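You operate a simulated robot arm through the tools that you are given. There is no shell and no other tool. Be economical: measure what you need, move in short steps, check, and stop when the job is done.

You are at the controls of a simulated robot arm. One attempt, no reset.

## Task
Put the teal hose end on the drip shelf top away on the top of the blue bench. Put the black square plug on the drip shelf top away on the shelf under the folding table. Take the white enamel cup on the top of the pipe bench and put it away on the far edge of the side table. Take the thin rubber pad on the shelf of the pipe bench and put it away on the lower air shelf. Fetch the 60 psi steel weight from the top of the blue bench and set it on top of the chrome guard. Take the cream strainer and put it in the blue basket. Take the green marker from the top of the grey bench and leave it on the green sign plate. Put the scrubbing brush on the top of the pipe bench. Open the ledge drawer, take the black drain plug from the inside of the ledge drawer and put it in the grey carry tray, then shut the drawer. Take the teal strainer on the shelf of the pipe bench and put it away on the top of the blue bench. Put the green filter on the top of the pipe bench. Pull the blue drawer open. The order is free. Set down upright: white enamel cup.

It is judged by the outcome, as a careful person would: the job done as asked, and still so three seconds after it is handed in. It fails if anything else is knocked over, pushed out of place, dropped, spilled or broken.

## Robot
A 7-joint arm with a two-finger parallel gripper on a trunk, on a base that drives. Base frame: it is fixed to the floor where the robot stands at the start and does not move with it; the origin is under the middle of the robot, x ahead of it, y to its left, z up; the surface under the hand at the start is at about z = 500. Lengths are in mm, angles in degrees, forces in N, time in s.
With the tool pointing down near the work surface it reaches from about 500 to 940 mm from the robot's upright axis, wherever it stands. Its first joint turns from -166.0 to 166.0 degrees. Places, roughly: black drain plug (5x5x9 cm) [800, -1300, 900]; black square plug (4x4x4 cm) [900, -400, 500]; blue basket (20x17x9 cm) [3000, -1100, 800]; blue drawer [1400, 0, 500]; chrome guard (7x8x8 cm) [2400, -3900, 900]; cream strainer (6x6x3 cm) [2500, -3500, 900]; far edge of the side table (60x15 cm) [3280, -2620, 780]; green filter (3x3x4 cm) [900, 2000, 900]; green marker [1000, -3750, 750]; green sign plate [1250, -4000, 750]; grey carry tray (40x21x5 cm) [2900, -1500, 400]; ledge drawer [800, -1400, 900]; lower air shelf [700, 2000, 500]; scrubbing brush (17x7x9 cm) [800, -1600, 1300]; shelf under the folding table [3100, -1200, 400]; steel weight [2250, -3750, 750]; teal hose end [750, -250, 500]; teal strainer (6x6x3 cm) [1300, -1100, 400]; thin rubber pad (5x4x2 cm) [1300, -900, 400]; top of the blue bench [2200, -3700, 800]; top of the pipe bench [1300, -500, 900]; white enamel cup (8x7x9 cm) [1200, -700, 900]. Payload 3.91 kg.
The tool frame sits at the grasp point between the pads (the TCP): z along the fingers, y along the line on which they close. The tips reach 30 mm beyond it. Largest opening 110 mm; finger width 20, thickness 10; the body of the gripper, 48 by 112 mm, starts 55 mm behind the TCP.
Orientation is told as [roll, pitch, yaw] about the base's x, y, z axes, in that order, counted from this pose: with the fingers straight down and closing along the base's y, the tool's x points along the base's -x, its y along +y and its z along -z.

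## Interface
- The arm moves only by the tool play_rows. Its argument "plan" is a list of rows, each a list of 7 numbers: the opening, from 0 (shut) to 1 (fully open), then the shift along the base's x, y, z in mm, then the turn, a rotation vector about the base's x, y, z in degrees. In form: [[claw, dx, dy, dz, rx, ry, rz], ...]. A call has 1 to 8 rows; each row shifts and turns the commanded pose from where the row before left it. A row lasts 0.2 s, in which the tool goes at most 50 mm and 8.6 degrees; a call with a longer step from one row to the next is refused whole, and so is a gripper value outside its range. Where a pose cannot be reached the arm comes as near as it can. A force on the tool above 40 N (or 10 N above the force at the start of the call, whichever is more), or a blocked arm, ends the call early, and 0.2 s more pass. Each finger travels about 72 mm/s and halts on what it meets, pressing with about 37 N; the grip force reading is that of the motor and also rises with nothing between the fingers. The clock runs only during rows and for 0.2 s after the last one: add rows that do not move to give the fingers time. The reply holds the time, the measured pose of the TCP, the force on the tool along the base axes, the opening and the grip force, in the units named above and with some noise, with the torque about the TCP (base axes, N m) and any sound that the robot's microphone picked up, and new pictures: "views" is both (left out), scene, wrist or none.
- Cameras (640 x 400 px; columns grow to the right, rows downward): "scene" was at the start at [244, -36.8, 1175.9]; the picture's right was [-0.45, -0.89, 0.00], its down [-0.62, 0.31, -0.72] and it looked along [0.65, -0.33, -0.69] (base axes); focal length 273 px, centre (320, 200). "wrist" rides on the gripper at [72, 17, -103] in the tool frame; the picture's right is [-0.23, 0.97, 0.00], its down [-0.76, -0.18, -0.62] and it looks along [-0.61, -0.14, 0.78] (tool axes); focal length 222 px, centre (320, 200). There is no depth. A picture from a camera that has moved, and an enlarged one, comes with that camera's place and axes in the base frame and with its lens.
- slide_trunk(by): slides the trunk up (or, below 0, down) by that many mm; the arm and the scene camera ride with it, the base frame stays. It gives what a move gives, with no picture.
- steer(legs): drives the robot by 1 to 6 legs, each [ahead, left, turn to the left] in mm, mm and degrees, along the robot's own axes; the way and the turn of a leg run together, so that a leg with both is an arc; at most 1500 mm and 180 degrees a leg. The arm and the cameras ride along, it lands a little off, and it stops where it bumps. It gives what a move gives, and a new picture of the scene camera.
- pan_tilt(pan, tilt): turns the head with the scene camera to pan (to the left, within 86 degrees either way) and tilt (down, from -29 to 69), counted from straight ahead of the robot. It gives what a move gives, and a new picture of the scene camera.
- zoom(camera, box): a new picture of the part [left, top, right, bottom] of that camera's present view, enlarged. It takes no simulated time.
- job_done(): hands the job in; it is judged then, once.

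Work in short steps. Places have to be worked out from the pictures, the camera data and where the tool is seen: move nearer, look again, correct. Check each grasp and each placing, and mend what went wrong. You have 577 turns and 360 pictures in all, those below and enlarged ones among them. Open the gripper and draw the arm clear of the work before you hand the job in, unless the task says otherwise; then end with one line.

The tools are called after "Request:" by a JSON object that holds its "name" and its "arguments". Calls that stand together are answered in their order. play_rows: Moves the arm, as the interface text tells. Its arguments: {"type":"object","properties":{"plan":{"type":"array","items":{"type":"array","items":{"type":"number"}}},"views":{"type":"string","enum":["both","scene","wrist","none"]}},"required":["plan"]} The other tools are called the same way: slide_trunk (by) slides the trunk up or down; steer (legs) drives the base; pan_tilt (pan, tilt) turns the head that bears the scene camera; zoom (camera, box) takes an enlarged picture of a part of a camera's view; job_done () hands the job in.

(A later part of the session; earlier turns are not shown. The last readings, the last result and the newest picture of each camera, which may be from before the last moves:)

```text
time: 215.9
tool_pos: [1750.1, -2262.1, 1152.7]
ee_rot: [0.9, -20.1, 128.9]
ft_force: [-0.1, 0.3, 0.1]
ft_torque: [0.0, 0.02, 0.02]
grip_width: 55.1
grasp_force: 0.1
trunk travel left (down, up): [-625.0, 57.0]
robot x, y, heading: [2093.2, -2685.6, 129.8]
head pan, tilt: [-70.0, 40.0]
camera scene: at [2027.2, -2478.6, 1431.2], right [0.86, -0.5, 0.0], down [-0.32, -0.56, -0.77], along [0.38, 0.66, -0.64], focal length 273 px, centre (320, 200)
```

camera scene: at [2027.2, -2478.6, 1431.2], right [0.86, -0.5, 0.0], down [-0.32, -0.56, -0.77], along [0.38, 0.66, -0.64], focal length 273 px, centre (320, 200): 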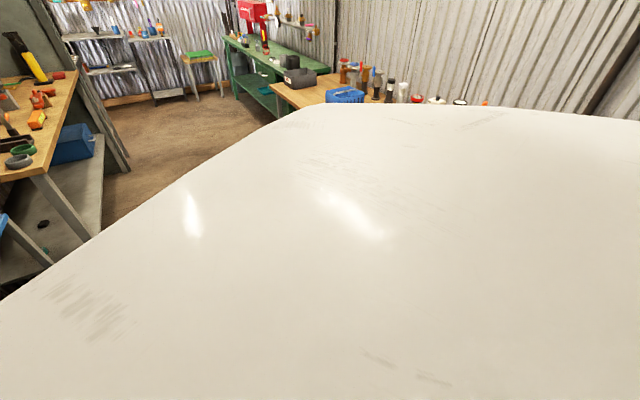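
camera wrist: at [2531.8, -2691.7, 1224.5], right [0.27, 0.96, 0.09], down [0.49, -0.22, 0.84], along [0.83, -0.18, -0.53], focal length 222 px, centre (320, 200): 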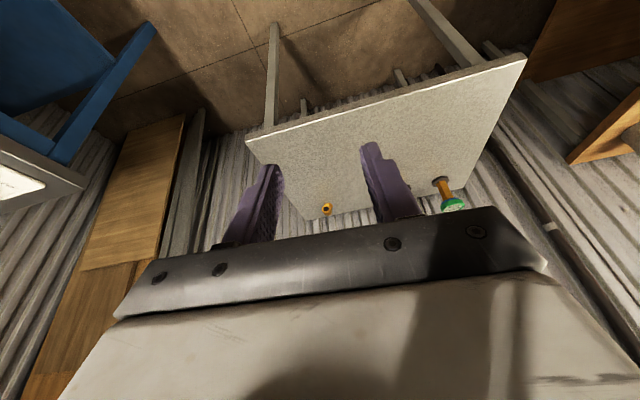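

The aisle floor is empty. I'll zoom over the bench, blue table and the shelf areas.

Request:
{"name": "pan_tilt", "arguments": {"pan": -40, "tilt": 38}}

Request:
{"name": "zoom", "arguments": {"camera": "scene", "box": [130, 40, 330, 270]}}

Request:
{"name": "zoom", "arguments": {"camera": "scene", "box": [340, 60, 620, 260]}}

```text
time: 216.8
tool_pos: [1750.3, -2262.1, 1151.2]
ee_rot: [0.7, -20.1, 128.9]
ft_force: [-0.2, 0.6, 0.1]
ft_torque: [0.01, 0.02, -0.03]
grip_width: 54.7
grasp_force: 0.0
trunk travel left (down, up): [-625.0, 57.0]
robot x, y, heading: [2093.4, -2684.5, 129.8]
head pan, tilt: [-40.0, 38.0]
camera scene: at [1984.9, -2465.8, 1434.2], right [1.0, 0.0, 0.0], down [0.0, -0.62, -0.79], along [0.0, 0.79, -0.62], focal length 273 px, centre (320, 200)
```

scene: 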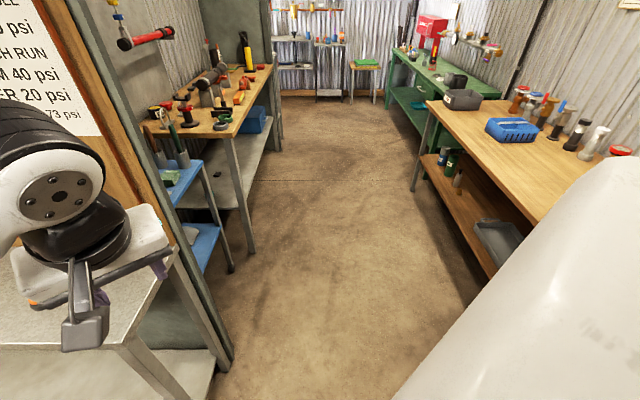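

```text
1.74 times, centred on (230, 155) of scene
camera zoom: at [1984.9, -2465.8, 1434.2], right [1.0, 0.0, 0.0], down [0.0, -0.62, -0.79], along [0.0, 0.79, -0.62], focal length 475 px, centre (476, 278)
```

zoom: 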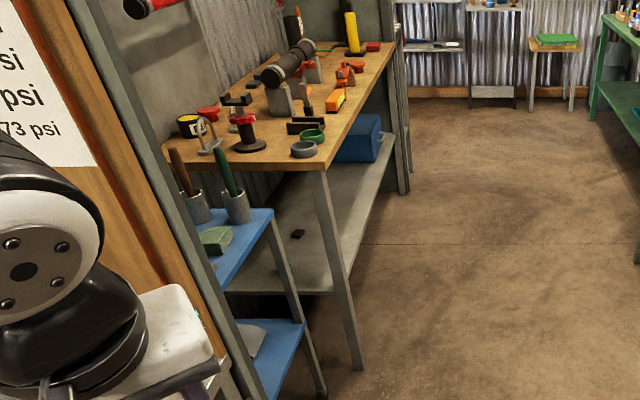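

```text
2.00 times, centred on (480, 160) of scene
camera zoom: at [1984.9, -2465.8, 1434.2], right [1.0, 0.0, 0.0], down [0.0, -0.62, -0.79], along [0.0, 0.79, -0.62], focal length 546 px, centre (0, 280)
```

zoom: 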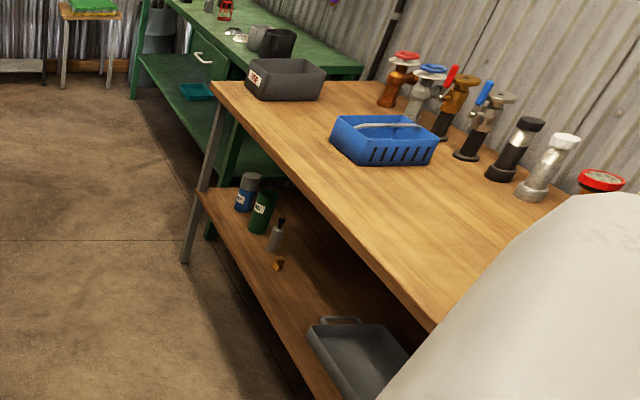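

Request:
{"name": "steer", "arguments": {"legs": [[0, 0, -150]]}}

Request:
{"name": "pan_tilt", "arguments": {"pan": 35, "tilt": 40}}

Request:
{"name": "pan_tilt", "arguments": {"pan": -60, "tilt": 40}}

```text
time: 223.6
tool_pos: [2599.0, -2876.8, 1152.3]
ee_rot: [0.8, -20.1, -21.2]
ft_force: [-0.4, 0.2, -0.5]
ft_torque: [-0.02, 0.02, -0.01]
grip_width: 55.0
grasp_force: 0.1
trunk travel left (down, up): [-625.0, 57.0]
robot x, y, heading: [2091.8, -2684.9, -20.2]
head pan, tilt: [-40.0, 38.0]
camera scene: at [2295.6, -2816.6, 1434.2], right [-0.87, -0.5, 0.0], down [-0.31, 0.53, -0.79], along [0.39, -0.68, -0.62], focal length 273 px, centre (320, 200)
```

scene: 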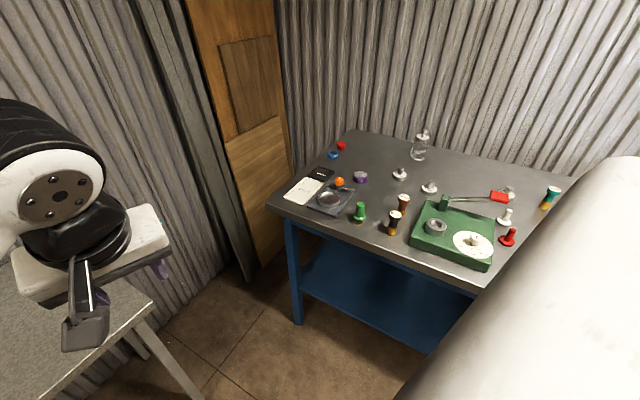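

```text
time: 225.0
tool_pos: [2600.5, -2876.4, 1151.7]
ee_rot: [0.8, -20.1, -21.2]
ft_force: [-0.1, -0.6, 0.5]
ft_torque: [0.02, 0.02, 0.02]
grip_width: 54.9
grasp_force: 0.1
trunk travel left (down, up): [-625.0, 57.0]
robot x, y, heading: [2094.0, -2686.6, -20.3]
head pan, tilt: [35.0, 40.0]
camera scene: at [2335.0, -2720.1, 1431.2], right [0.25, -0.97, 0.0], down [-0.62, -0.16, -0.77], along [0.74, 0.19, -0.64], focal length 273 px, centre (320, 200)
```

scene: 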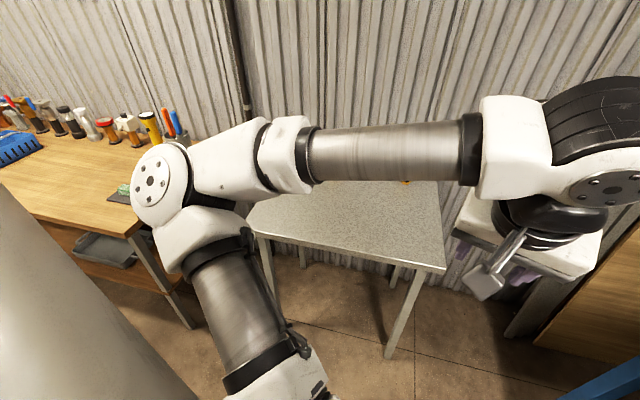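

```text
time: 226.8
tool_pos: [2598.8, -2877.1, 1151.3]
ee_rot: [0.8, -20.1, -21.2]
ft_force: [0.8, 0.3, -0.5]
ft_torque: [0.0, 0.03, -0.03]
grip_width: 54.9
grasp_force: 0.1
trunk travel left (down, up): [-625.0, 57.0]
robot x, y, heading: [2092.4, -2681.0, -20.0]
head pan, tilt: [-60.0, 40.0]
camera scene: at [2267.2, -2825.4, 1431.2], right [-0.99, -0.17, 0.0], down [-0.11, 0.63, -0.77], along [0.13, -0.75, -0.64], focal length 273 px, centre (320, 200)
```

scene: 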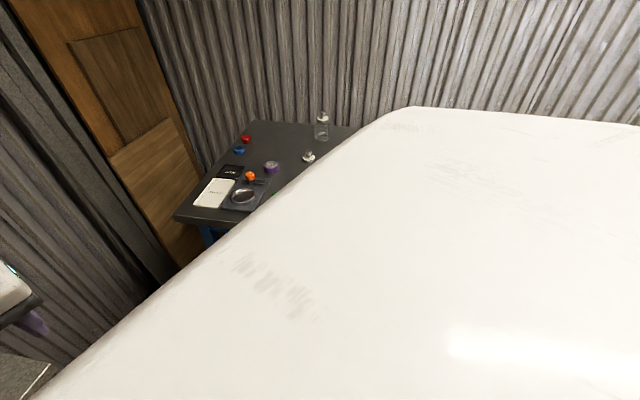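

Possibly the base pushed it and it's hidden next to me. I'll face south and back up north to view the floor where I stood.

Request:
{"name": "steer", "arguments": {"legs": [[0, 0, -70], [-900, 0, 0]]}}

Request:
{"name": "pan_tilt", "arguments": {"pan": 25, "tilt": 42}}

Request:
{"name": "pan_tilt", "arguments": {"pan": -25, "tilt": 42}}

```text
time: 234.6
tool_pos: [2086.2, -2323.3, 1152.3]
ee_rot: [0.7, -20.2, -91.2]
ft_force: [0.9, 0.0, -0.6]
ft_torque: [0.01, 0.01, 0.02]
grip_width: 55.2
grasp_force: 0.0
trunk travel left (down, up): [-625.0, 57.0]
robot x, y, heading: [2093.5, -1781.4, -90.3]
head pan, tilt: [-60.0, 40.0]
camera scene: at [2019.2, -1992.4, 1431.3], right [-0.5, 0.87, 0.0], down [0.56, 0.32, -0.77], along [-0.67, -0.38, -0.64], focal length 273 px, centre (320, 200)
```

scene: 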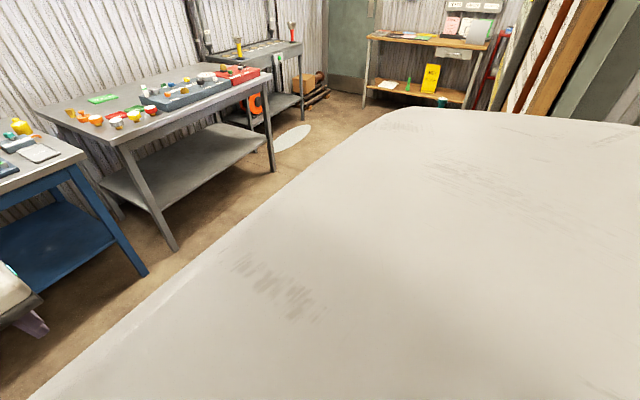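

```text
time: 236.2
tool_pos: [2084.5, -2323.2, 1151.5]
ee_rot: [0.8, -20.2, -91.2]
ft_force: [-0.6, -0.6, 0.1]
ft_torque: [0.0, -0.07, -0.01]
grip_width: 54.8
grasp_force: 0.1
trunk travel left (down, up): [-625.0, 57.0]
robot x, y, heading: [2093.0, -1780.0, -90.2]
head pan, tilt: [25.0, 42.0]
camera scene: at [2127.9, -2026.5, 1428.3], right [-0.91, -0.42, 0.0], down [-0.28, 0.61, -0.74], along [0.31, -0.68, -0.67], focal length 273 px, centre (320, 200)
```

scene: 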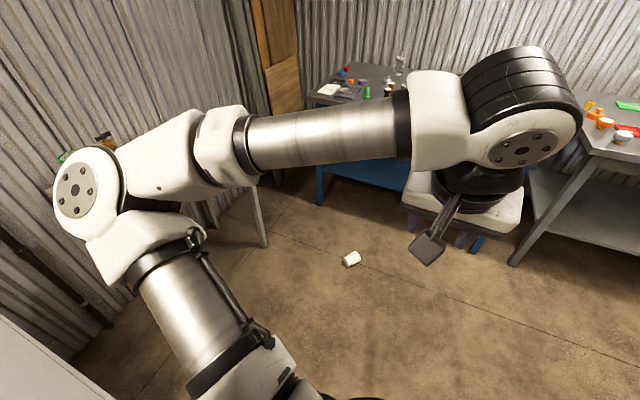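

```text
time: 237.4
tool_pos: [2085.7, -2323.7, 1152.3]
ee_rot: [0.7, -20.0, -91.1]
ft_force: [0.5, -0.1, 0.0]
ft_torque: [0.01, 0.0, -0.02]
grip_width: 55.0
grasp_force: 0.0
trunk travel left (down, up): [-625.0, 57.0]
robot x, y, heading: [2091.3, -1782.8, -90.1]
head pan, tilt: [-25.0, 42.0]
camera scene: at [2057.4, -2026.2, 1428.3], right [-0.9, 0.43, 0.0], down [0.29, 0.61, -0.74], along [-0.32, -0.67, -0.67], focal length 273 px, centre (320, 200)
```

scene: 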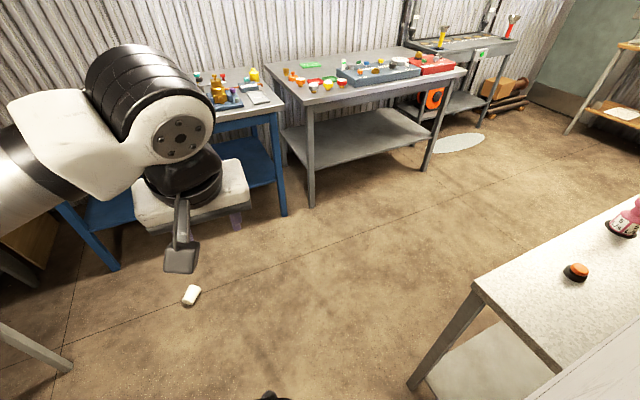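

Found: the cup lies on the floor near (2370, -3027), unbroken. Zooming to see its orientation.

Request:
{"name": "zoom", "arguments": {"camera": "scene", "box": [161, 275, 221, 315]}}

Request:
{"name": "pan_tilt", "arguments": {"pan": 25, "tilt": 42}}

Request:
{"name": "zoom", "arguments": {"camera": "scene", "box": [320, 238, 380, 278]}}

```text
10.00 times, centred on (191, 295) of scene
camera zoom: at [2057.4, -2026.2, 1428.3], right [-0.9, 0.43, 0.0], down [0.29, 0.61, -0.74], along [-0.32, -0.67, -0.67], focal length 2732 px, centre (1610, -750)
```

zoom: 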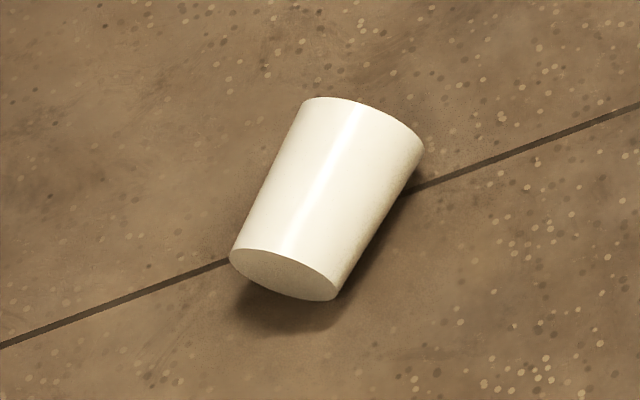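

```text
time: 238.6
tool_pos: [2084.6, -2323.8, 1151.6]
ee_rot: [0.8, -20.2, -91.2]
ft_force: [-0.3, 0.3, 0.1]
ft_torque: [-0.01, -0.04, -0.02]
grip_width: 55.2
grasp_force: 0.0
trunk travel left (down, up): [-625.0, 57.0]
robot x, y, heading: [2093.1, -1782.0, -90.3]
head pan, tilt: [25.0, 42.0]
camera scene: at [2127.9, -2026.5, 1428.3], right [-0.91, -0.42, 0.0], down [-0.28, 0.61, -0.74], along [0.31, -0.68, -0.67], focal length 273 px, centre (320, 200)
```

scene: 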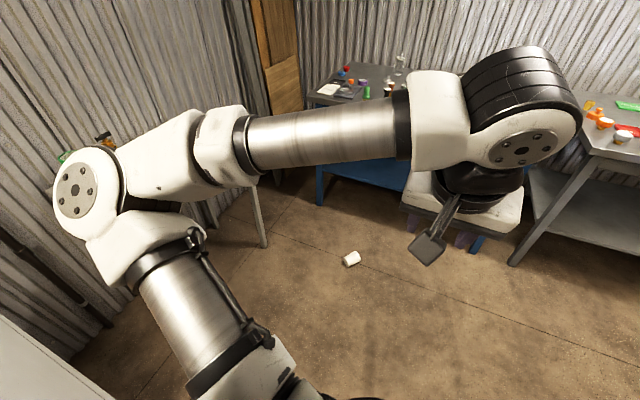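

```text
10.00 times, centred on (350, 258) of scene
camera zoom: at [2127.9, -2026.5, 1428.3], right [-0.91, -0.42, 0.0], down [-0.28, 0.61, -0.74], along [0.31, -0.68, -0.67], focal length 2732 px, centre (20, -380)
```

zoom: 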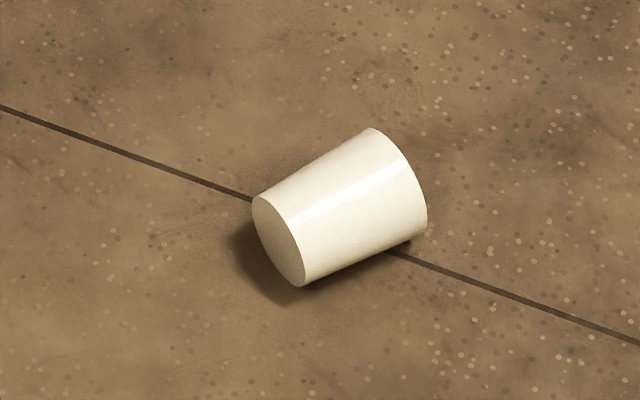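

The cup lies with its base toward me and mouth facing about -132°. I'll stand near (2475, -2420), facing it, so I can grip it and pitch forward to bring it upright.

Request:
{"name": "steer", "arguments": {"legs": [[620, 0, 0], [0, 380, 0], [0, 0, -12]]}}

Request:
{"name": "pan_tilt", "arguments": {"pan": 0, "tilt": 50}}

```text
time: 245.9
tool_pos: [2359.0, -2936.9, 1151.7]
ee_rot: [0.8, -20.2, -102.0]
ft_force: [0.7, 0.9, -0.1]
ft_torque: [0.0, -0.04, 0.01]
grip_width: 55.1
grasp_force: 0.1
trunk travel left (down, up): [-625.0, 57.0]
robot x, y, heading: [2473.9, -2404.6, -101.2]
head pan, tilt: [25.0, 42.0]
camera scene: at [2458.7, -2653.9, 1428.3], right [-0.97, -0.24, 0.0], down [-0.16, 0.65, -0.74], along [0.18, -0.72, -0.67], focal length 273 px, centre (320, 200)
```

scene: 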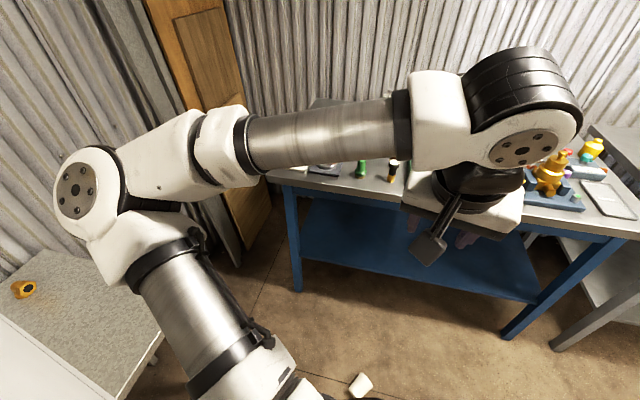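

```text
time: 246.8
tool_pos: [2360.1, -2937.1, 1152.8]
ee_rot: [0.8, -20.2, -102.1]
ft_force: [0.7, 0.1, 0.6]
ft_torque: [-0.02, 0.02, -0.03]
grip_width: 55.0
grasp_force: 0.0
trunk travel left (down, up): [-625.0, 57.0]
robot x, y, heading: [2470.2, -2406.7, -101.2]
head pan, tilt: [0.0, 50.0]
camera scene: at [2424.1, -2648.2, 1417.0], right [-0.98, 0.19, 0.0], down [0.15, 0.75, -0.64], along [-0.12, -0.63, -0.77], focal length 273 px, centre (320, 200)
```

scene: 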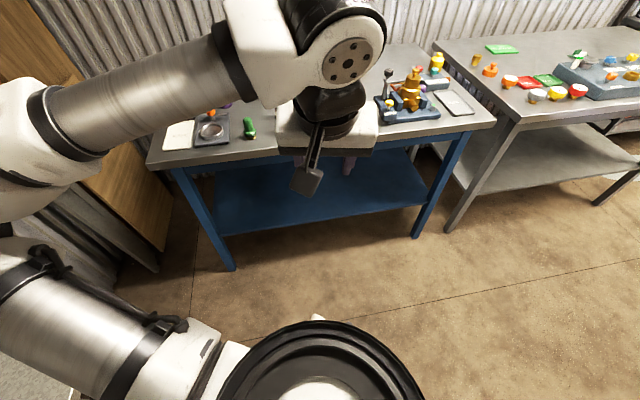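

Lowering the trunk to reach the floor, then un-leaning and yawing the tool to -132°.

Request:
{"name": "slide_trunk", "arguments": {"by": -620}}

Request:
{"name": "play_rows", "arguments": {"plan": [[1, 0, 0, 0, 6.6, -1.4, 0], [1, 0, 0, 0, 6.6, -1.4, 0], [1, 0, 0, 0, 6.4, -1.4, 0], [1, 0, 0, -20, 0, 0, -7.5], [1, 0, 0, -20, 0, 0, -7.5], [1, 0, 0, -20, 0, 0, -7.5], [1, 0, 0, -20, 0, 0, -7.5]], "views": "both"}}

```text
refused: -620 is not a number from -400 to 400
```

```text
time: 248.4
tool_pos: [2359.3, -2937.8, 1071.2]
ee_rot: [0.8, 0.0, -132.3]
ft_force: [0.0, -0.3, -1.0]
ft_torque: [0.01, 0.01, 0.04]
grip_width: 109.9
grasp_force: 0.1
trunk travel left (down, up): [-625.0, 57.0]
robot x, y, heading: [2472.1, -2408.1, -101.1]
head pan, tilt: [0.0, 50.0]
camera scene: at [2424.1, -2648.3, 1417.0], right [-0.98, 0.19, 0.0], down [0.15, 0.75, -0.64], along [-0.13, -0.63, -0.77], focal length 273 px, centre (320, 200)
camera wrist: at [2419.9, -2893.5, 1174.8], right [0.57, -0.82, 0.01], down [-0.65, -0.44, 0.62], along [-0.5, -0.36, -0.78], focal length 222 px, centre (320, 200)
```

scene: 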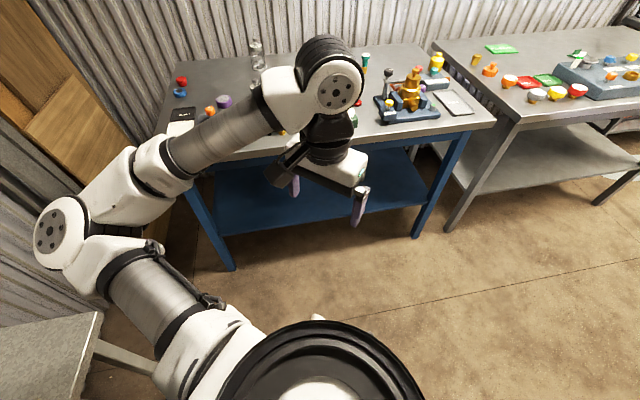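
wrist: 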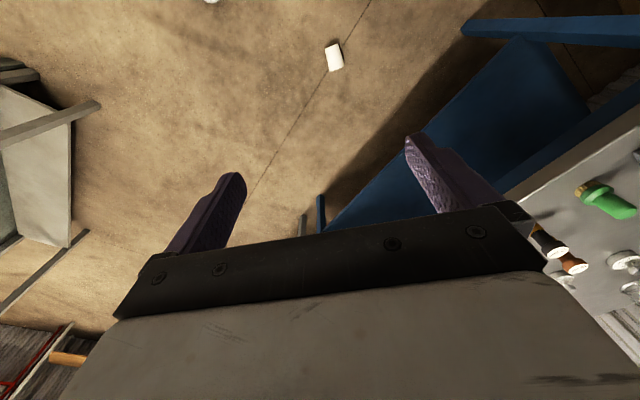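

Request:
{"name": "slide_trunk", "arguments": {"by": -400}}

Request:
{"name": "slide_trunk", "arguments": {"by": -220}}

Request:
{"name": "play_rows", "arguments": {"plan": [[1, 0, -10, -40, 0, 0, 0], [1, 0, -10, -40, 0, 0, 0], [1, 0, -10, -40, 0, 0, 0], [1, 0, -10, -40, 0, 0, 0], [1, 0, 0, 0, 0, 0, 0]], "views": "wrist"}}

```text
time: 252.3
tool_pos: [2360.6, -2937.1, 670.9]
ee_rot: [0.8, -0.1, -132.1]
ft_force: [-0.7, 0.5, 0.5]
ft_torque: [-0.02, 0.0, 0.03]
grip_width: 110.1
grasp_force: 0.1
trunk travel left (down, up): [-225.0, 457.0]
robot x, y, heading: [2471.3, -2409.2, -101.1]
head pan, tilt: [0.0, 50.0]
```

```text
time: 254.8
tool_pos: [2360.0, -2935.4, 519.1]
ee_rot: [1.2, -0.3, -132.3]
ft_force: [0.8, 0.2, -0.9]
ft_torque: [-0.02, -0.02, -0.01]
grip_width: 110.1
grasp_force: 0.2
trunk travel left (down, up): [-67.0, 616.0]
robot x, y, heading: [2471.5, -2407.8, -101.2]
head pan, tilt: [0.0, 50.0]
stopped: the arm was blocked; the commanded pose is now the measured one
```

```text
time: 256.0
tool_pos: [2356.7, -2977.1, 369.5]
ee_rot: [2.9, -0.2, -133.1]
ft_force: [-0.7, 0.2, 0.4]
ft_torque: [0.0, -0.01, -0.02]
grip_width: 110.0
grasp_force: 0.0
trunk travel left (down, up): [-67.0, 616.0]
robot x, y, heading: [2470.0, -2410.8, -101.6]
head pan, tilt: [0.0, 50.0]
camera wrist: at [2414.5, -2931.7, 473.5], right [0.56, -0.83, 0.05], down [-0.67, -0.41, 0.62], along [-0.49, -0.38, -0.79], focal length 222 px, centre (320, 200)
```

wrist: 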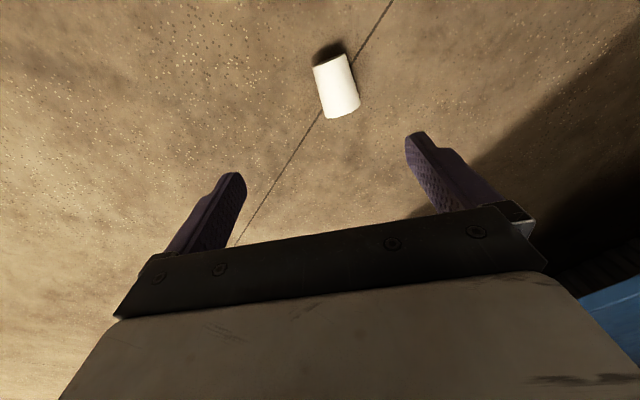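

The trunk was blocked; maybe the elbow touches the side table. Checking.

Request:
{"name": "pan_tilt", "arguments": {"pan": 45, "tilt": 35}}

```text
time: 257.1
tool_pos: [2357.5, -2978.0, 369.3]
ee_rot: [3.0, -0.2, -132.9]
ft_force: [-0.1, 0.0, -0.2]
ft_torque: [-0.01, -0.02, 0.01]
grip_width: 109.9
grasp_force: 0.0
trunk travel left (down, up): [-67.0, 616.0]
robot x, y, heading: [2470.6, -2409.5, -101.5]
head pan, tilt: [45.0, 35.0]
camera scene: at [2484.1, -2639.4, 891.0], right [-0.83, -0.56, 0.0], down [-0.31, 0.47, -0.83], along [0.46, -0.69, -0.56], focal length 273 px, centre (320, 200)
```

scene: 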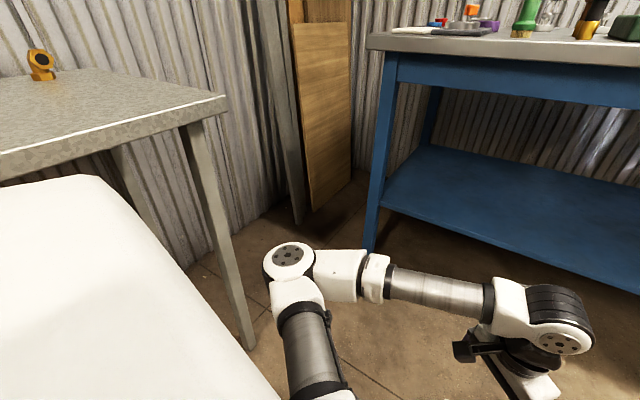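

The elbow has passed beside the table and things look undisturbed. Cup centre ≈ (2373, -3026), axis -133°. Continuing down with small corrections.

Request:
{"name": "play_rows", "arguments": {"plan": [[1, 5, -16, -35, 2, 2.2, 0], [1, 5, -16, -40, 0, 0, 0], [1, 5, -16, -40, 0, 0, 0], [1, 0, 0, -40, 0, 0, 0], [1, 0, 0, -40, 0, 0, 0], [1, 0, 0, 0, 0, 0, 0]], "views": "both"}}

```text
time: 258.5
tool_pos: [2373.8, -3025.0, 163.3]
ee_rot: [-1.7, -0.2, -132.2]
ft_force: [-0.1, 0.1, -0.2]
ft_torque: [0.02, 0.01, 0.0]
grip_width: 109.9
grasp_force: 0.1
trunk travel left (down, up): [-67.0, 616.0]
robot x, y, heading: [2471.7, -2406.4, -101.3]
head pan, tilt: [45.0, 35.0]
camera scene: at [2486.9, -2641.9, 883.7], right [-0.83, -0.56, 0.0], down [-0.32, 0.47, -0.82], along [0.46, -0.68, -0.57], focal length 273 px, centre (320, 200)
camera wrist: at [2437.2, -2984.8, 266.5], right [0.57, -0.82, -0.03], down [-0.63, -0.46, 0.63], along [-0.53, -0.34, -0.77], focal length 222 px, centre (320, 200)
```

scene: 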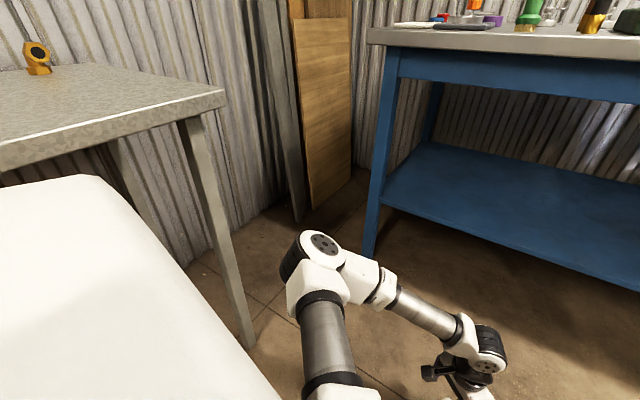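
wrist: 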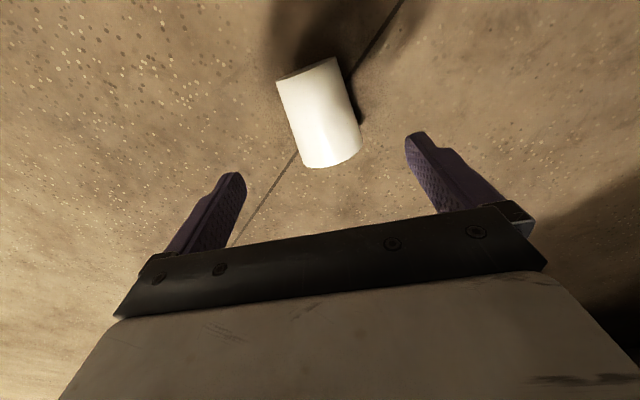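

Request:
{"name": "play_rows", "arguments": {"plan": [[1, 0, 0, -40, -1, -1.1, 0], [1, 0, 0, -40, 0, 0, 0], [1, 0, 0, -25, 0, 0, 0], [1, 0, 0, -15, 0, 0, 0], [1, 0, 0, 0, 0, 0, 0]], "views": "wrist"}}

```text
time: 259.7
tool_pos: [2373.5, -3026.9, 45.3]
ee_rot: [-0.2, -0.3, -132.4]
ft_force: [-0.8, 0.5, -0.6]
ft_torque: [0.02, -0.01, -0.01]
grip_width: 110.0
grasp_force: 0.0
trunk travel left (down, up): [-67.0, 616.0]
robot x, y, heading: [2471.3, -2408.4, -101.3]
head pan, tilt: [45.0, 35.0]
camera wrist: at [2436.0, -2983.7, 149.1], right [0.57, -0.82, 0.0], down [-0.64, -0.44, 0.63], along [-0.52, -0.35, -0.78], focal length 222 px, centre (320, 200)
```

wrist: 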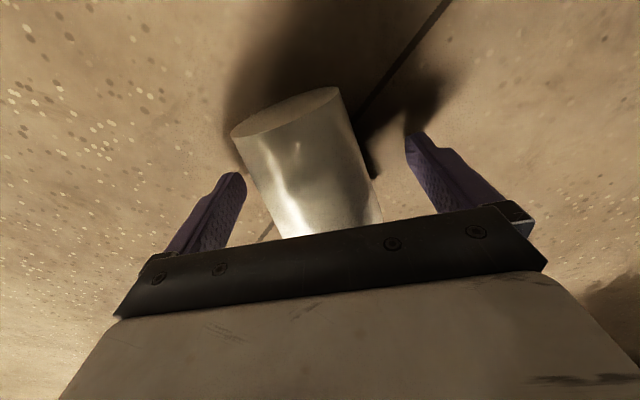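

Closing on the cup.

Request:
{"name": "play_rows", "arguments": {"plan": [[0.8, 0, 0, -3, 0, 0, 0], [0.6, 0, 0, 0, 0, 0, 0], [0.3, 0, 0, 0, 0, 0, 0], [0, 0, 0, 0, 0, 0, 0], [0, 0, 0, 0, 0, 0, 0]], "views": "wrist"}}

```text
time: 260.9
tool_pos: [2374.2, -3025.9, 43.6]
ee_rot: [-0.2, -0.2, -132.4]
ft_force: [1.7, 0.7, 0.9]
ft_torque: [-0.06, -0.02, 0.06]
grip_width: 66.0
grasp_force: 36.9
trunk travel left (down, up): [-67.0, 616.0]
robot x, y, heading: [2473.4, -2406.5, -101.0]
head pan, tilt: [45.0, 35.0]
camera wrist: at [2436.5, -2983.6, 145.8], right [0.57, -0.82, 0.0], down [-0.64, -0.44, 0.63], along [-0.52, -0.35, -0.78], focal length 222 px, centre (320, 200)
```

wrist: 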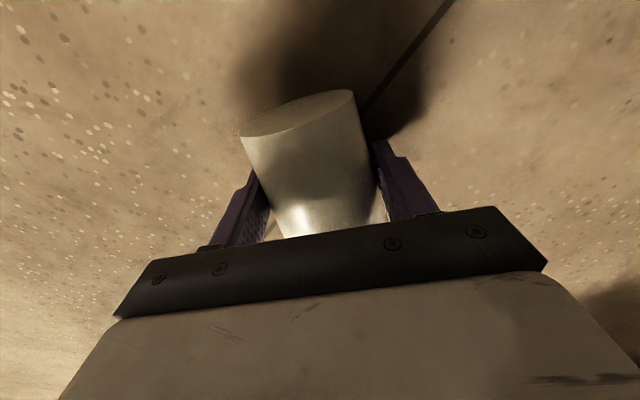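

Gripped at 66 mm. To gain pitch range I'll release, lean the tool back 28° around the cup, and regrip.

Request:
{"name": "play_rows", "arguments": {"plan": [[0.85, 0, 0, 0, 0, 0, 0], [0.95, 0, 0, 0, 0, 0, 0], [0.95, 0, 0, 0, 5.2, -4.7, 0], [0.95, 0, 0, 0, 5.2, -4.7, 0], [0.95, 0, 0, 0, 5.2, -4.7, 0], [0.95, 0, 0, 0, 5.2, -4.7, 0], [0.95, 0, 0, 0, 0, 0, 0]], "views": "both"}}

```text
time: 262.5
tool_pos: [2375.8, -3031.9, 49.5]
ee_rot: [0.2, 27.3, -132.0]
ft_force: [0.6, 0.1, -0.6]
ft_torque: [0.0, 0.0, -0.02]
grip_width: 104.5
grasp_force: 0.1
trunk travel left (down, up): [-67.0, 616.0]
robot x, y, heading: [2475.2, -2404.0, -101.3]
head pan, tilt: [45.0, 35.0]
camera scene: at [2490.3, -2639.9, 886.3], right [-0.83, -0.56, 0.01], down [-0.32, 0.47, -0.82], along [0.45, -0.69, -0.57], focal length 273 px, centre (320, 200)
camera wrist: at [2399.0, -3029.8, 174.5], right [0.59, -0.8, -0.1], down [-0.78, -0.6, 0.2], along [-0.23, -0.04, -0.97], focal length 222 px, centre (320, 200)
```

scene: 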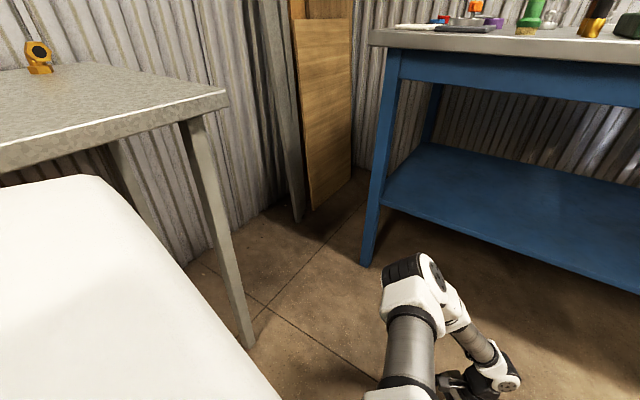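
wrist: 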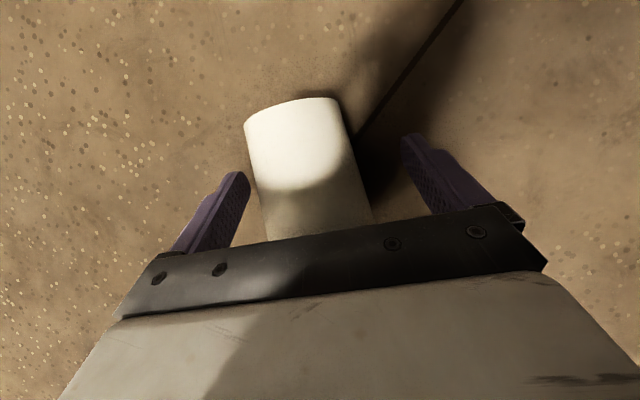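

Request:
{"name": "play_rows", "arguments": {"plan": [[0.9, 0, 4, -8, 0, 0, 0], [0.6, 0, 0, 0, 0, 0, 0], [0.3, 0, 0, 0, 0, 0, 0], [0, 0, 0, 0, 0, 0, 0], [0, 0, 0, 0, 0, 0, 0], [0, 0, 0, 30, 0, 0, 0], [0, 0, 0, 40, 0, 0, 0]], "views": "wrist"}}

```text
time: 264.1
tool_pos: [2373.5, -3020.1, 101.0]
ee_rot: [-0.4, 27.8, -132.2]
ft_force: [0.0, 0.1, -1.2]
ft_torque: [-0.03, 0.01, 0.07]
grip_width: 65.8
grasp_force: 36.8
trunk travel left (down, up): [-67.0, 616.0]
robot x, y, heading: [2471.2, -2407.0, -101.3]
head pan, tilt: [45.0, 35.0]
camera wrist: at [2397.4, -3020.3, 226.3], right [0.59, -0.8, -0.11], down [-0.78, -0.6, 0.2], along [-0.23, -0.03, -0.97], focal length 222 px, centre (320, 200)
```

wrist: 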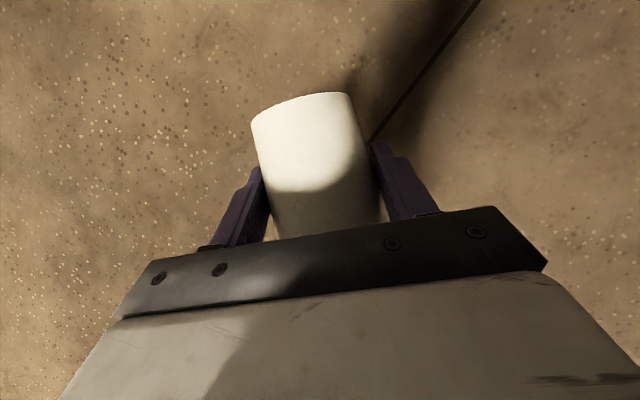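

Cup lifted. I'll strafe right (west), away from the side table, before raising the trunk.

Request:
{"name": "play_rows", "arguments": {"plan": [[0, 0, 0, 40, 0, 0, 0], [0, 0, 0, 40, 0, 0, 0]], "views": "none"}}

Request:
{"name": "steer", "arguments": {"legs": [[0, -350, 0]]}}

Request:
{"name": "slide_trunk", "arguments": {"by": 400}}

Request:
{"name": "pan_tilt", "arguments": {"pan": 0, "tilt": 40}}

```text
time: 264.7
tool_pos: [2375.5, -3020.8, 182.5]
ee_rot: [-0.3, 27.7, -132.1]
ft_force: [0.5, 0.2, -0.8]
ft_torque: [-0.02, -0.04, -0.01]
grip_width: 66.1
grasp_force: 37.2
trunk travel left (down, up): [-67.0, 616.0]
robot x, y, heading: [2469.9, -2406.1, -101.1]
head pan, tilt: [45.0, 35.0]
```

```text
time: 268.0
tool_pos: [2029.4, -2952.2, 182.5]
ee_rot: [-0.4, 27.8, -132.1]
ft_force: [0.0, -0.2, -1.0]
ft_torque: [-0.02, 0.05, 0.03]
grip_width: 65.9
grasp_force: 37.0
trunk travel left (down, up): [-67.0, 616.0]
robot x, y, heading: [2124.6, -2338.7, -101.3]
head pan, tilt: [45.0, 35.0]
camera scene: at [2143.9, -2574.4, 883.5], right [-0.83, -0.56, 0.0], down [-0.32, 0.47, -0.82], along [0.46, -0.68, -0.57], focal length 273 px, centre (320, 200)
```

scene: 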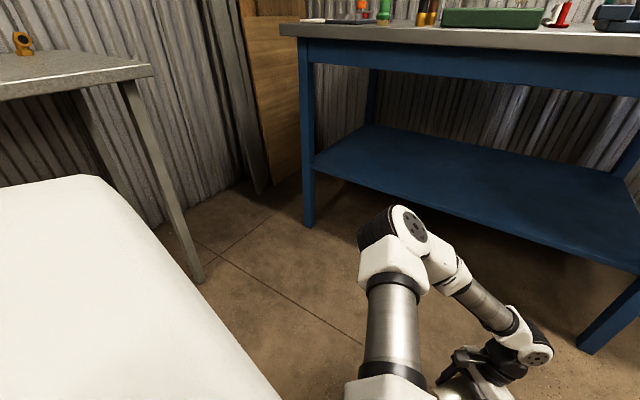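

```text
time: 271.8
tool_pos: [2029.9, -2951.1, 575.4]
ee_rot: [-0.7, 28.0, -132.2]
ft_force: [-0.5, -0.7, -0.7]
ft_torque: [-0.01, -0.02, 0.0]
grip_width: 66.1
grasp_force: 37.0
trunk travel left (down, up): [-467.0, 216.0]
robot x, y, heading: [2125.1, -2338.0, -101.7]
head pan, tilt: [45.0, 35.0]
```

```text
time: 273.0
tool_pos: [2030.3, -2952.0, 576.2]
ee_rot: [-0.7, 28.1, -132.3]
ft_force: [-0.2, 1.1, -1.1]
ft_torque: [-0.01, 0.03, 0.03]
grip_width: 65.5
grasp_force: 36.6
trunk travel left (down, up): [-467.0, 216.0]
robot x, y, heading: [2128.1, -2339.6, -101.1]
head pan, tilt: [0.0, 40.0]
camera scene: at [2078.5, -2588.0, 1272.8], right [-0.98, 0.19, 0.0], down [0.12, 0.63, -0.77], along [-0.15, -0.75, -0.64], focal length 273 px, centre (320, 200)
```

scene: 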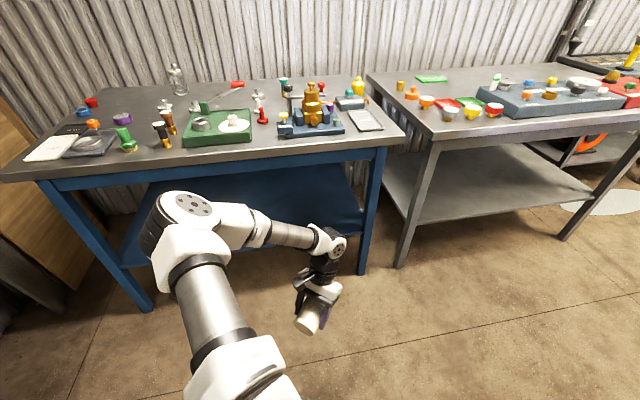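

Cup is held; benches undisturbed. Now align the tool yaw with the robot and pitch forward to bring the cup upright.

Request:
{"name": "play_rows", "arguments": {"plan": [[0, 0, 0, 10, 0, 0, 7.7], [0, 0, 0, 10, 0, 0, 7.7], [0, 0, 0, 10, 0, 0, 7.7], [0, 0, 0, 10, 0, 0, 7.7], [0, -2, -12, 10, -7.9, 1.6, 0], [0, -2, -12, 10, -7.9, 1.6, 0], [0, -2, -12, 10, -7.9, 1.6, 0], [0, -2, -12, 10, -7.9, 1.6, 0]], "views": "none"}}

Request:
{"name": "play_rows", "arguments": {"plan": [[0, -2, -12, 10, -7.9, 1.6, 0], [0, -2, -12, 10, -7.9, 1.6, 0], [0, -2, -12, 10, -7.9, 1.6, 0], [0, -2, -12, 10, -7.9, 1.6, 0], [0, -2, -12, 10, -7.9, 1.6, 0], [0, -2, -12, 10, -7.9, 1.6, 0], [0, 0, 0, 0, 0, 0, 0]], "views": "both"}}

```text
time: 274.8
tool_pos: [2021.6, -2998.9, 658.3]
ee_rot: [-0.6, -4.3, -101.3]
ft_force: [0.3, 0.1, -1.3]
ft_torque: [0.0, 0.01, -0.01]
grip_width: 65.8
grasp_force: 36.9
trunk travel left (down, up): [-467.0, 216.0]
robot x, y, heading: [2126.4, -2339.1, -101.3]
head pan, tilt: [0.0, 40.0]
```

```text
time: 276.4
tool_pos: [2010.5, -3071.8, 717.8]
ee_rot: [-0.7, -52.7, -101.4]
ft_force: [0.4, 0.5, -2.0]
ft_torque: [0.0, 0.0, 0.01]
grip_width: 65.8
grasp_force: 37.4
trunk travel left (down, up): [-467.0, 216.0]
robot x, y, heading: [2128.1, -2339.6, -101.4]
head pan, tilt: [0.0, 40.0]
camera scene: at [2078.4, -2588.0, 1272.8], right [-0.98, 0.19, 0.0], down [0.12, 0.63, -0.77], along [-0.15, -0.75, -0.64], focal length 273 px, centre (320, 200)
camera wrist: at [2052.3, -2952.1, 722.8], right [0.93, -0.34, 0.17], down [-0.16, 0.07, 0.98], along [-0.34, -0.94, 0.01], focal length 222 px, centre (320, 200)
```

scene: 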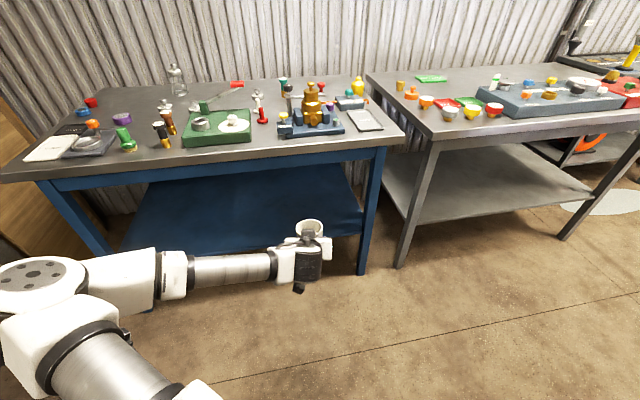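
wrist: 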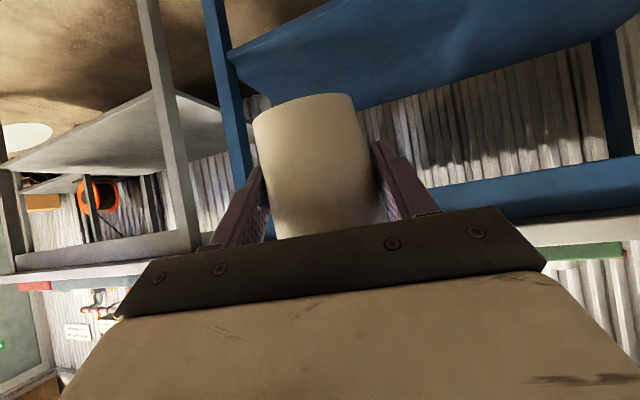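

Lean is 53°, cup ~10° short of upright. One more pitch step, raise the trunk, then go to the side table.

Request:
{"name": "play_rows", "arguments": {"plan": [[0, 0, 0, 10, -7.9, 1.6, 0], [0, 0, 0, 0, 0, 0, 0]], "views": "none"}}

Request:
{"name": "slide_trunk", "arguments": {"by": 212}}

Request:
{"name": "steer", "arguments": {"legs": [[0, 0, 101]]}}

Request:
{"name": "steer", "arguments": {"legs": [[0, -330, 0], [200, 0, 0]]}}

```text
time: 277.0
tool_pos: [2006.6, -3070.6, 719.8]
ee_rot: [-1.0, -56.3, -102.2]
ft_force: [0.3, 0.0, -0.2]
ft_torque: [0.02, 0.02, 0.02]
grip_width: 66.0
grasp_force: 37.4
out of reach, approached as far as the arm can: row 1
trunk travel left (down, up): [-467.0, 216.0]
robot x, y, heading: [2128.2, -2337.8, -101.4]
head pan, tilt: [0.0, 40.0]
```

```text
time: 279.2
tool_pos: [2007.1, -3071.0, 931.5]
ee_rot: [-0.9, -56.1, -102.1]
ft_force: [0.1, 0.3, -1.0]
ft_torque: [0.02, 0.01, 0.04]
grip_width: 65.9
grasp_force: 37.3
trunk travel left (down, up): [-679.0, 4.0]
robot x, y, heading: [2126.2, -2339.8, -101.2]
head pan, tilt: [0.0, 40.0]
```

```text
time: 284.0
tool_pos: [2868.7, -2307.8, 932.2]
ee_rot: [-1.0, -56.3, -0.3]
ft_force: [-0.3, 0.6, -0.6]
ft_torque: [0.03, 0.02, -0.03]
grip_width: 65.8
grasp_force: 37.2
trunk travel left (down, up): [-679.0, 4.0]
robot x, y, heading: [2127.3, -2336.9, 0.3]
head pan, tilt: [0.0, 40.0]
camera scene: at [2382.9, -2335.4, 1484.8], right [0.01, -1.0, 0.0], down [-0.64, -0.01, -0.77], along [0.77, 0.01, -0.64], focal length 273 px, centre (320, 200)
```

scene: 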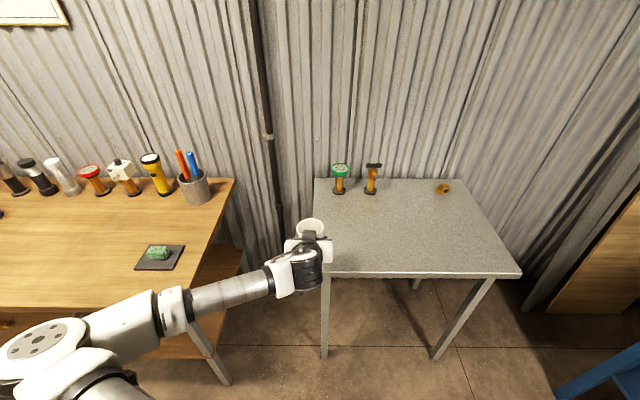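

```text
time: 288.3
tool_pos: [3067.0, -2627.7, 929.7]
ee_rot: [-1.0, -56.0, -0.1]
ft_force: [-0.7, -0.3, -1.8]
ft_torque: [0.01, 0.01, -0.01]
grip_width: 65.7
grasp_force: 36.8
trunk travel left (down, up): [-679.0, 4.0]
robot x, y, heading: [2324.5, -2662.3, 1.0]
head pan, tilt: [0.0, 40.0]
camera scene: at [2582.7, -2659.3, 1484.6], right [0.01, -1.0, 0.0], down [-0.64, -0.01, -0.77], along [0.77, 0.01, -0.64], focal length 273 px, centre (320, 200)
```

scene: 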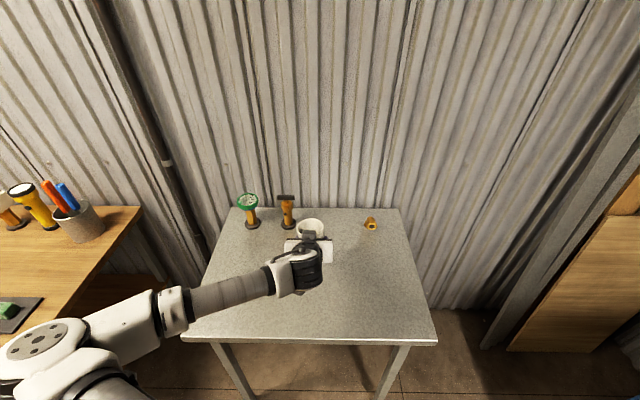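

Table top z≈785. The free spot on the far edge is about (3275, -2685), between the tap (y≈-2536) and the yellow fitting (y≈-2828). Moving there.

Request:
{"name": "steer", "arguments": {"legs": [[120, -60, 0]]}}

Request:
{"name": "play_rows", "arguments": {"plan": [[0, 30, 0, -10, 0, 0, 0], [0, 30, 0, -10, 0, -4, 0], [0, 28, 0, -10, 0, -3, 0], [0, 0, 0, 0, 0, 0, 0]], "views": "both"}}

```text
time: 289.6
tool_pos: [3186.5, -2686.7, 930.5]
ee_rot: [-0.9, -56.1, 0.1]
ft_force: [0.9, 0.5, -1.2]
ft_torque: [0.0, 0.01, -0.01]
grip_width: 65.6
grasp_force: 36.6
trunk travel left (down, up): [-679.0, 4.0]
robot x, y, heading: [2444.6, -2720.9, 0.6]
head pan, tilt: [0.0, 40.0]
camera scene: at [2700.4, -2718.1, 1484.6], right [0.02, -1.0, 0.0], down [-0.64, -0.01, -0.77], along [0.77, 0.01, -0.64], focal length 273 px, centre (320, 200)
```

scene: 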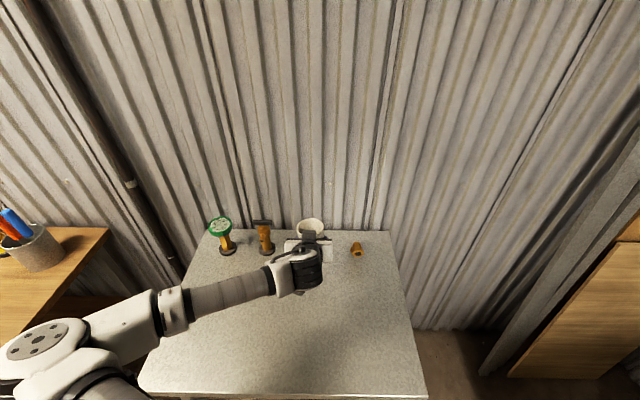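

```text
time: 290.6
tool_pos: [3224.6, -2675.4, 912.3]
ee_rot: [-1.2, -57.8, -0.5]
ft_force: [-0.7, -0.4, 0.2]
ft_torque: [-0.01, 0.01, -0.03]
grip_width: 65.7
grasp_force: 37.3
out of reach, approached as far as the arm can: row 2, 3
trunk travel left (down, up): [-679.0, 4.0]
robot x, y, heading: [2443.1, -2718.8, 0.9]
head pan, tilt: [0.0, 40.0]
camera scene: at [2699.4, -2717.8, 1484.8], right [0.02, -1.0, 0.0], down [-0.64, -0.01, -0.77], along [0.77, 0.01, -0.64], focal length 273 px, centre (320, 200)
camera wrist: at [3099.2, -2654.8, 906.9], right [0.15, 0.97, 0.18], down [-0.12, -0.16, 0.98], along [0.98, -0.17, 0.1], focal length 222 px, centre (320, 200)
```

scene: 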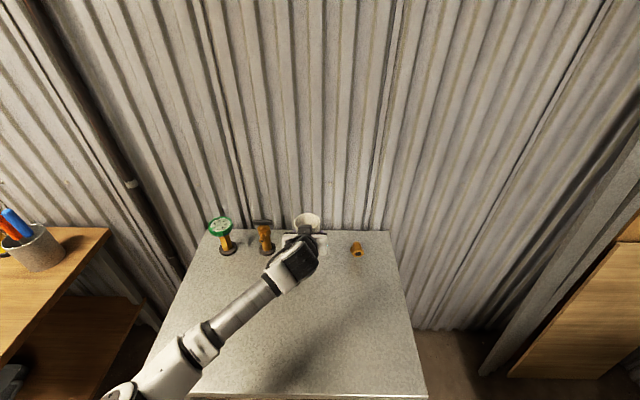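
wrist: 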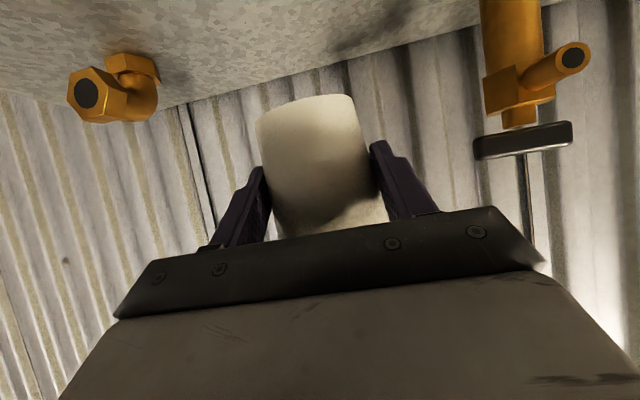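

Lean 58° is the limit, cup ~4° short of upright: fine. Drive ahead 50 mm, then lower with the trunk.

Request:
{"name": "steer", "arguments": {"legs": [[50, 0, 0]]}}

Request:
{"name": "slide_trunk", "arguments": {"by": -60}}

Request:
{"name": "play_rows", "arguments": {"plan": [[0, 0, 0, 0, 0, 0, 0]], "views": "both"}}

Request:
{"name": "zoom", "arguments": {"camera": "scene", "box": [200, 190, 400, 315]}}

```text
time: 291.5
tool_pos: [3275.2, -2675.6, 912.2]
ee_rot: [-1.4, -57.5, -0.5]
ft_force: [0.2, 0.7, -1.5]
ft_torque: [-0.01, -0.01, 0.0]
grip_width: 65.4
grasp_force: 37.3
trunk travel left (down, up): [-679.0, 4.0]
robot x, y, heading: [2489.2, -2719.7, 0.6]
head pan, tilt: [0.0, 40.0]
camera scene: at [2750.0, -2717.0, 1484.5], right [0.01, -1.0, 0.0], down [-0.64, -0.01, -0.77], along [0.77, 0.01, -0.64], focal length 273 px, centre (320, 200)
```

scene: 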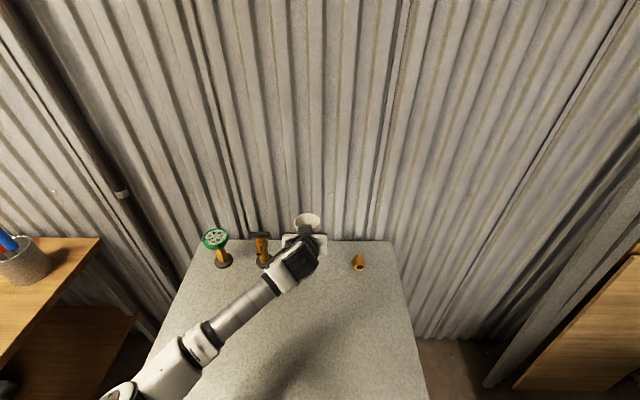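

```text
time: 292.5
tool_pos: [3273.2, -2676.2, 852.9]
ee_rot: [-1.4, -57.6, -0.5]
ft_force: [0.2, 0.5, -1.2]
ft_torque: [0.0, 0.02, 0.01]
grip_width: 65.4
grasp_force: 36.7
trunk travel left (down, up): [-619.0, 64.0]
robot x, y, heading: [2489.0, -2722.3, 1.1]
head pan, tilt: [0.0, 40.0]
```

```text
time: 292.9
tool_pos: [3273.7, -2675.9, 852.7]
ee_rot: [-1.4, -57.6, -0.5]
ft_force: [0.3, 0.0, -0.7]
ft_torque: [-0.01, 0.02, 0.0]
grip_width: 65.7
grasp_force: 36.9
trunk travel left (down, up): [-619.0, 64.0]
robot x, y, heading: [2493.7, -2721.6, 1.1]
head pan, tilt: [0.0, 40.0]
camera scene: at [2748.5, -2717.0, 1424.9], right [0.01, -1.0, 0.0], down [-0.64, -0.01, -0.77], along [0.77, 0.01, -0.64], focal length 273 px, centre (320, 200)
camera wrist: at [3148.4, -2654.5, 847.1], right [0.15, 0.97, 0.18], down [-0.12, -0.16, 0.98], along [0.98, -0.17, 0.1], focal length 222 px, centre (320, 200)
```

scene: 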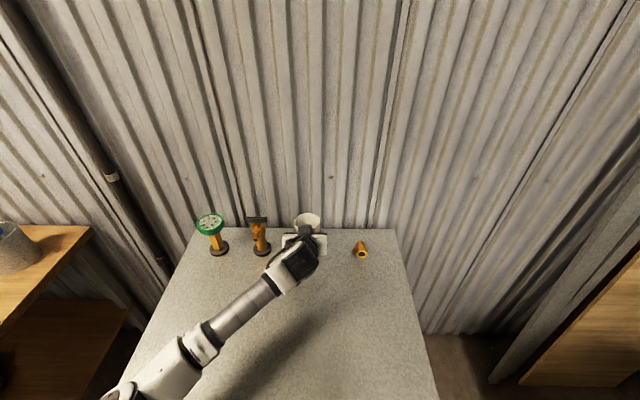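
wrist: 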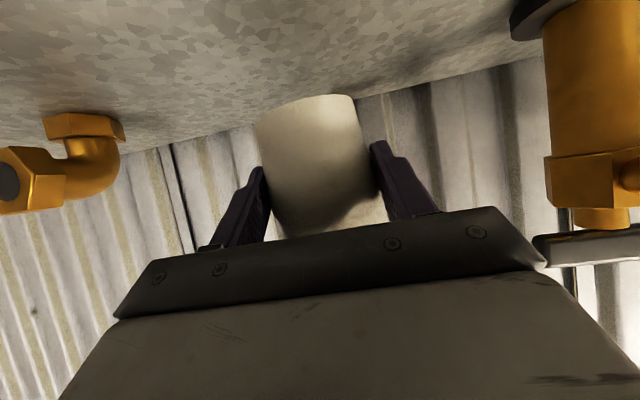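

```text
3.20 times, centred on (300, 252) of scene
camera zoom: at [2748.5, -2717.0, 1424.9], right [0.01, -1.0, 0.0], down [-0.64, -0.01, -0.77], along [0.77, 0.01, -0.64], focal length 874 px, centre (384, 32)
```

zoom: 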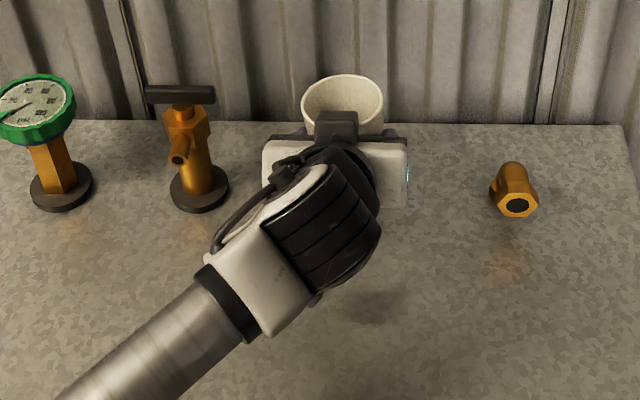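

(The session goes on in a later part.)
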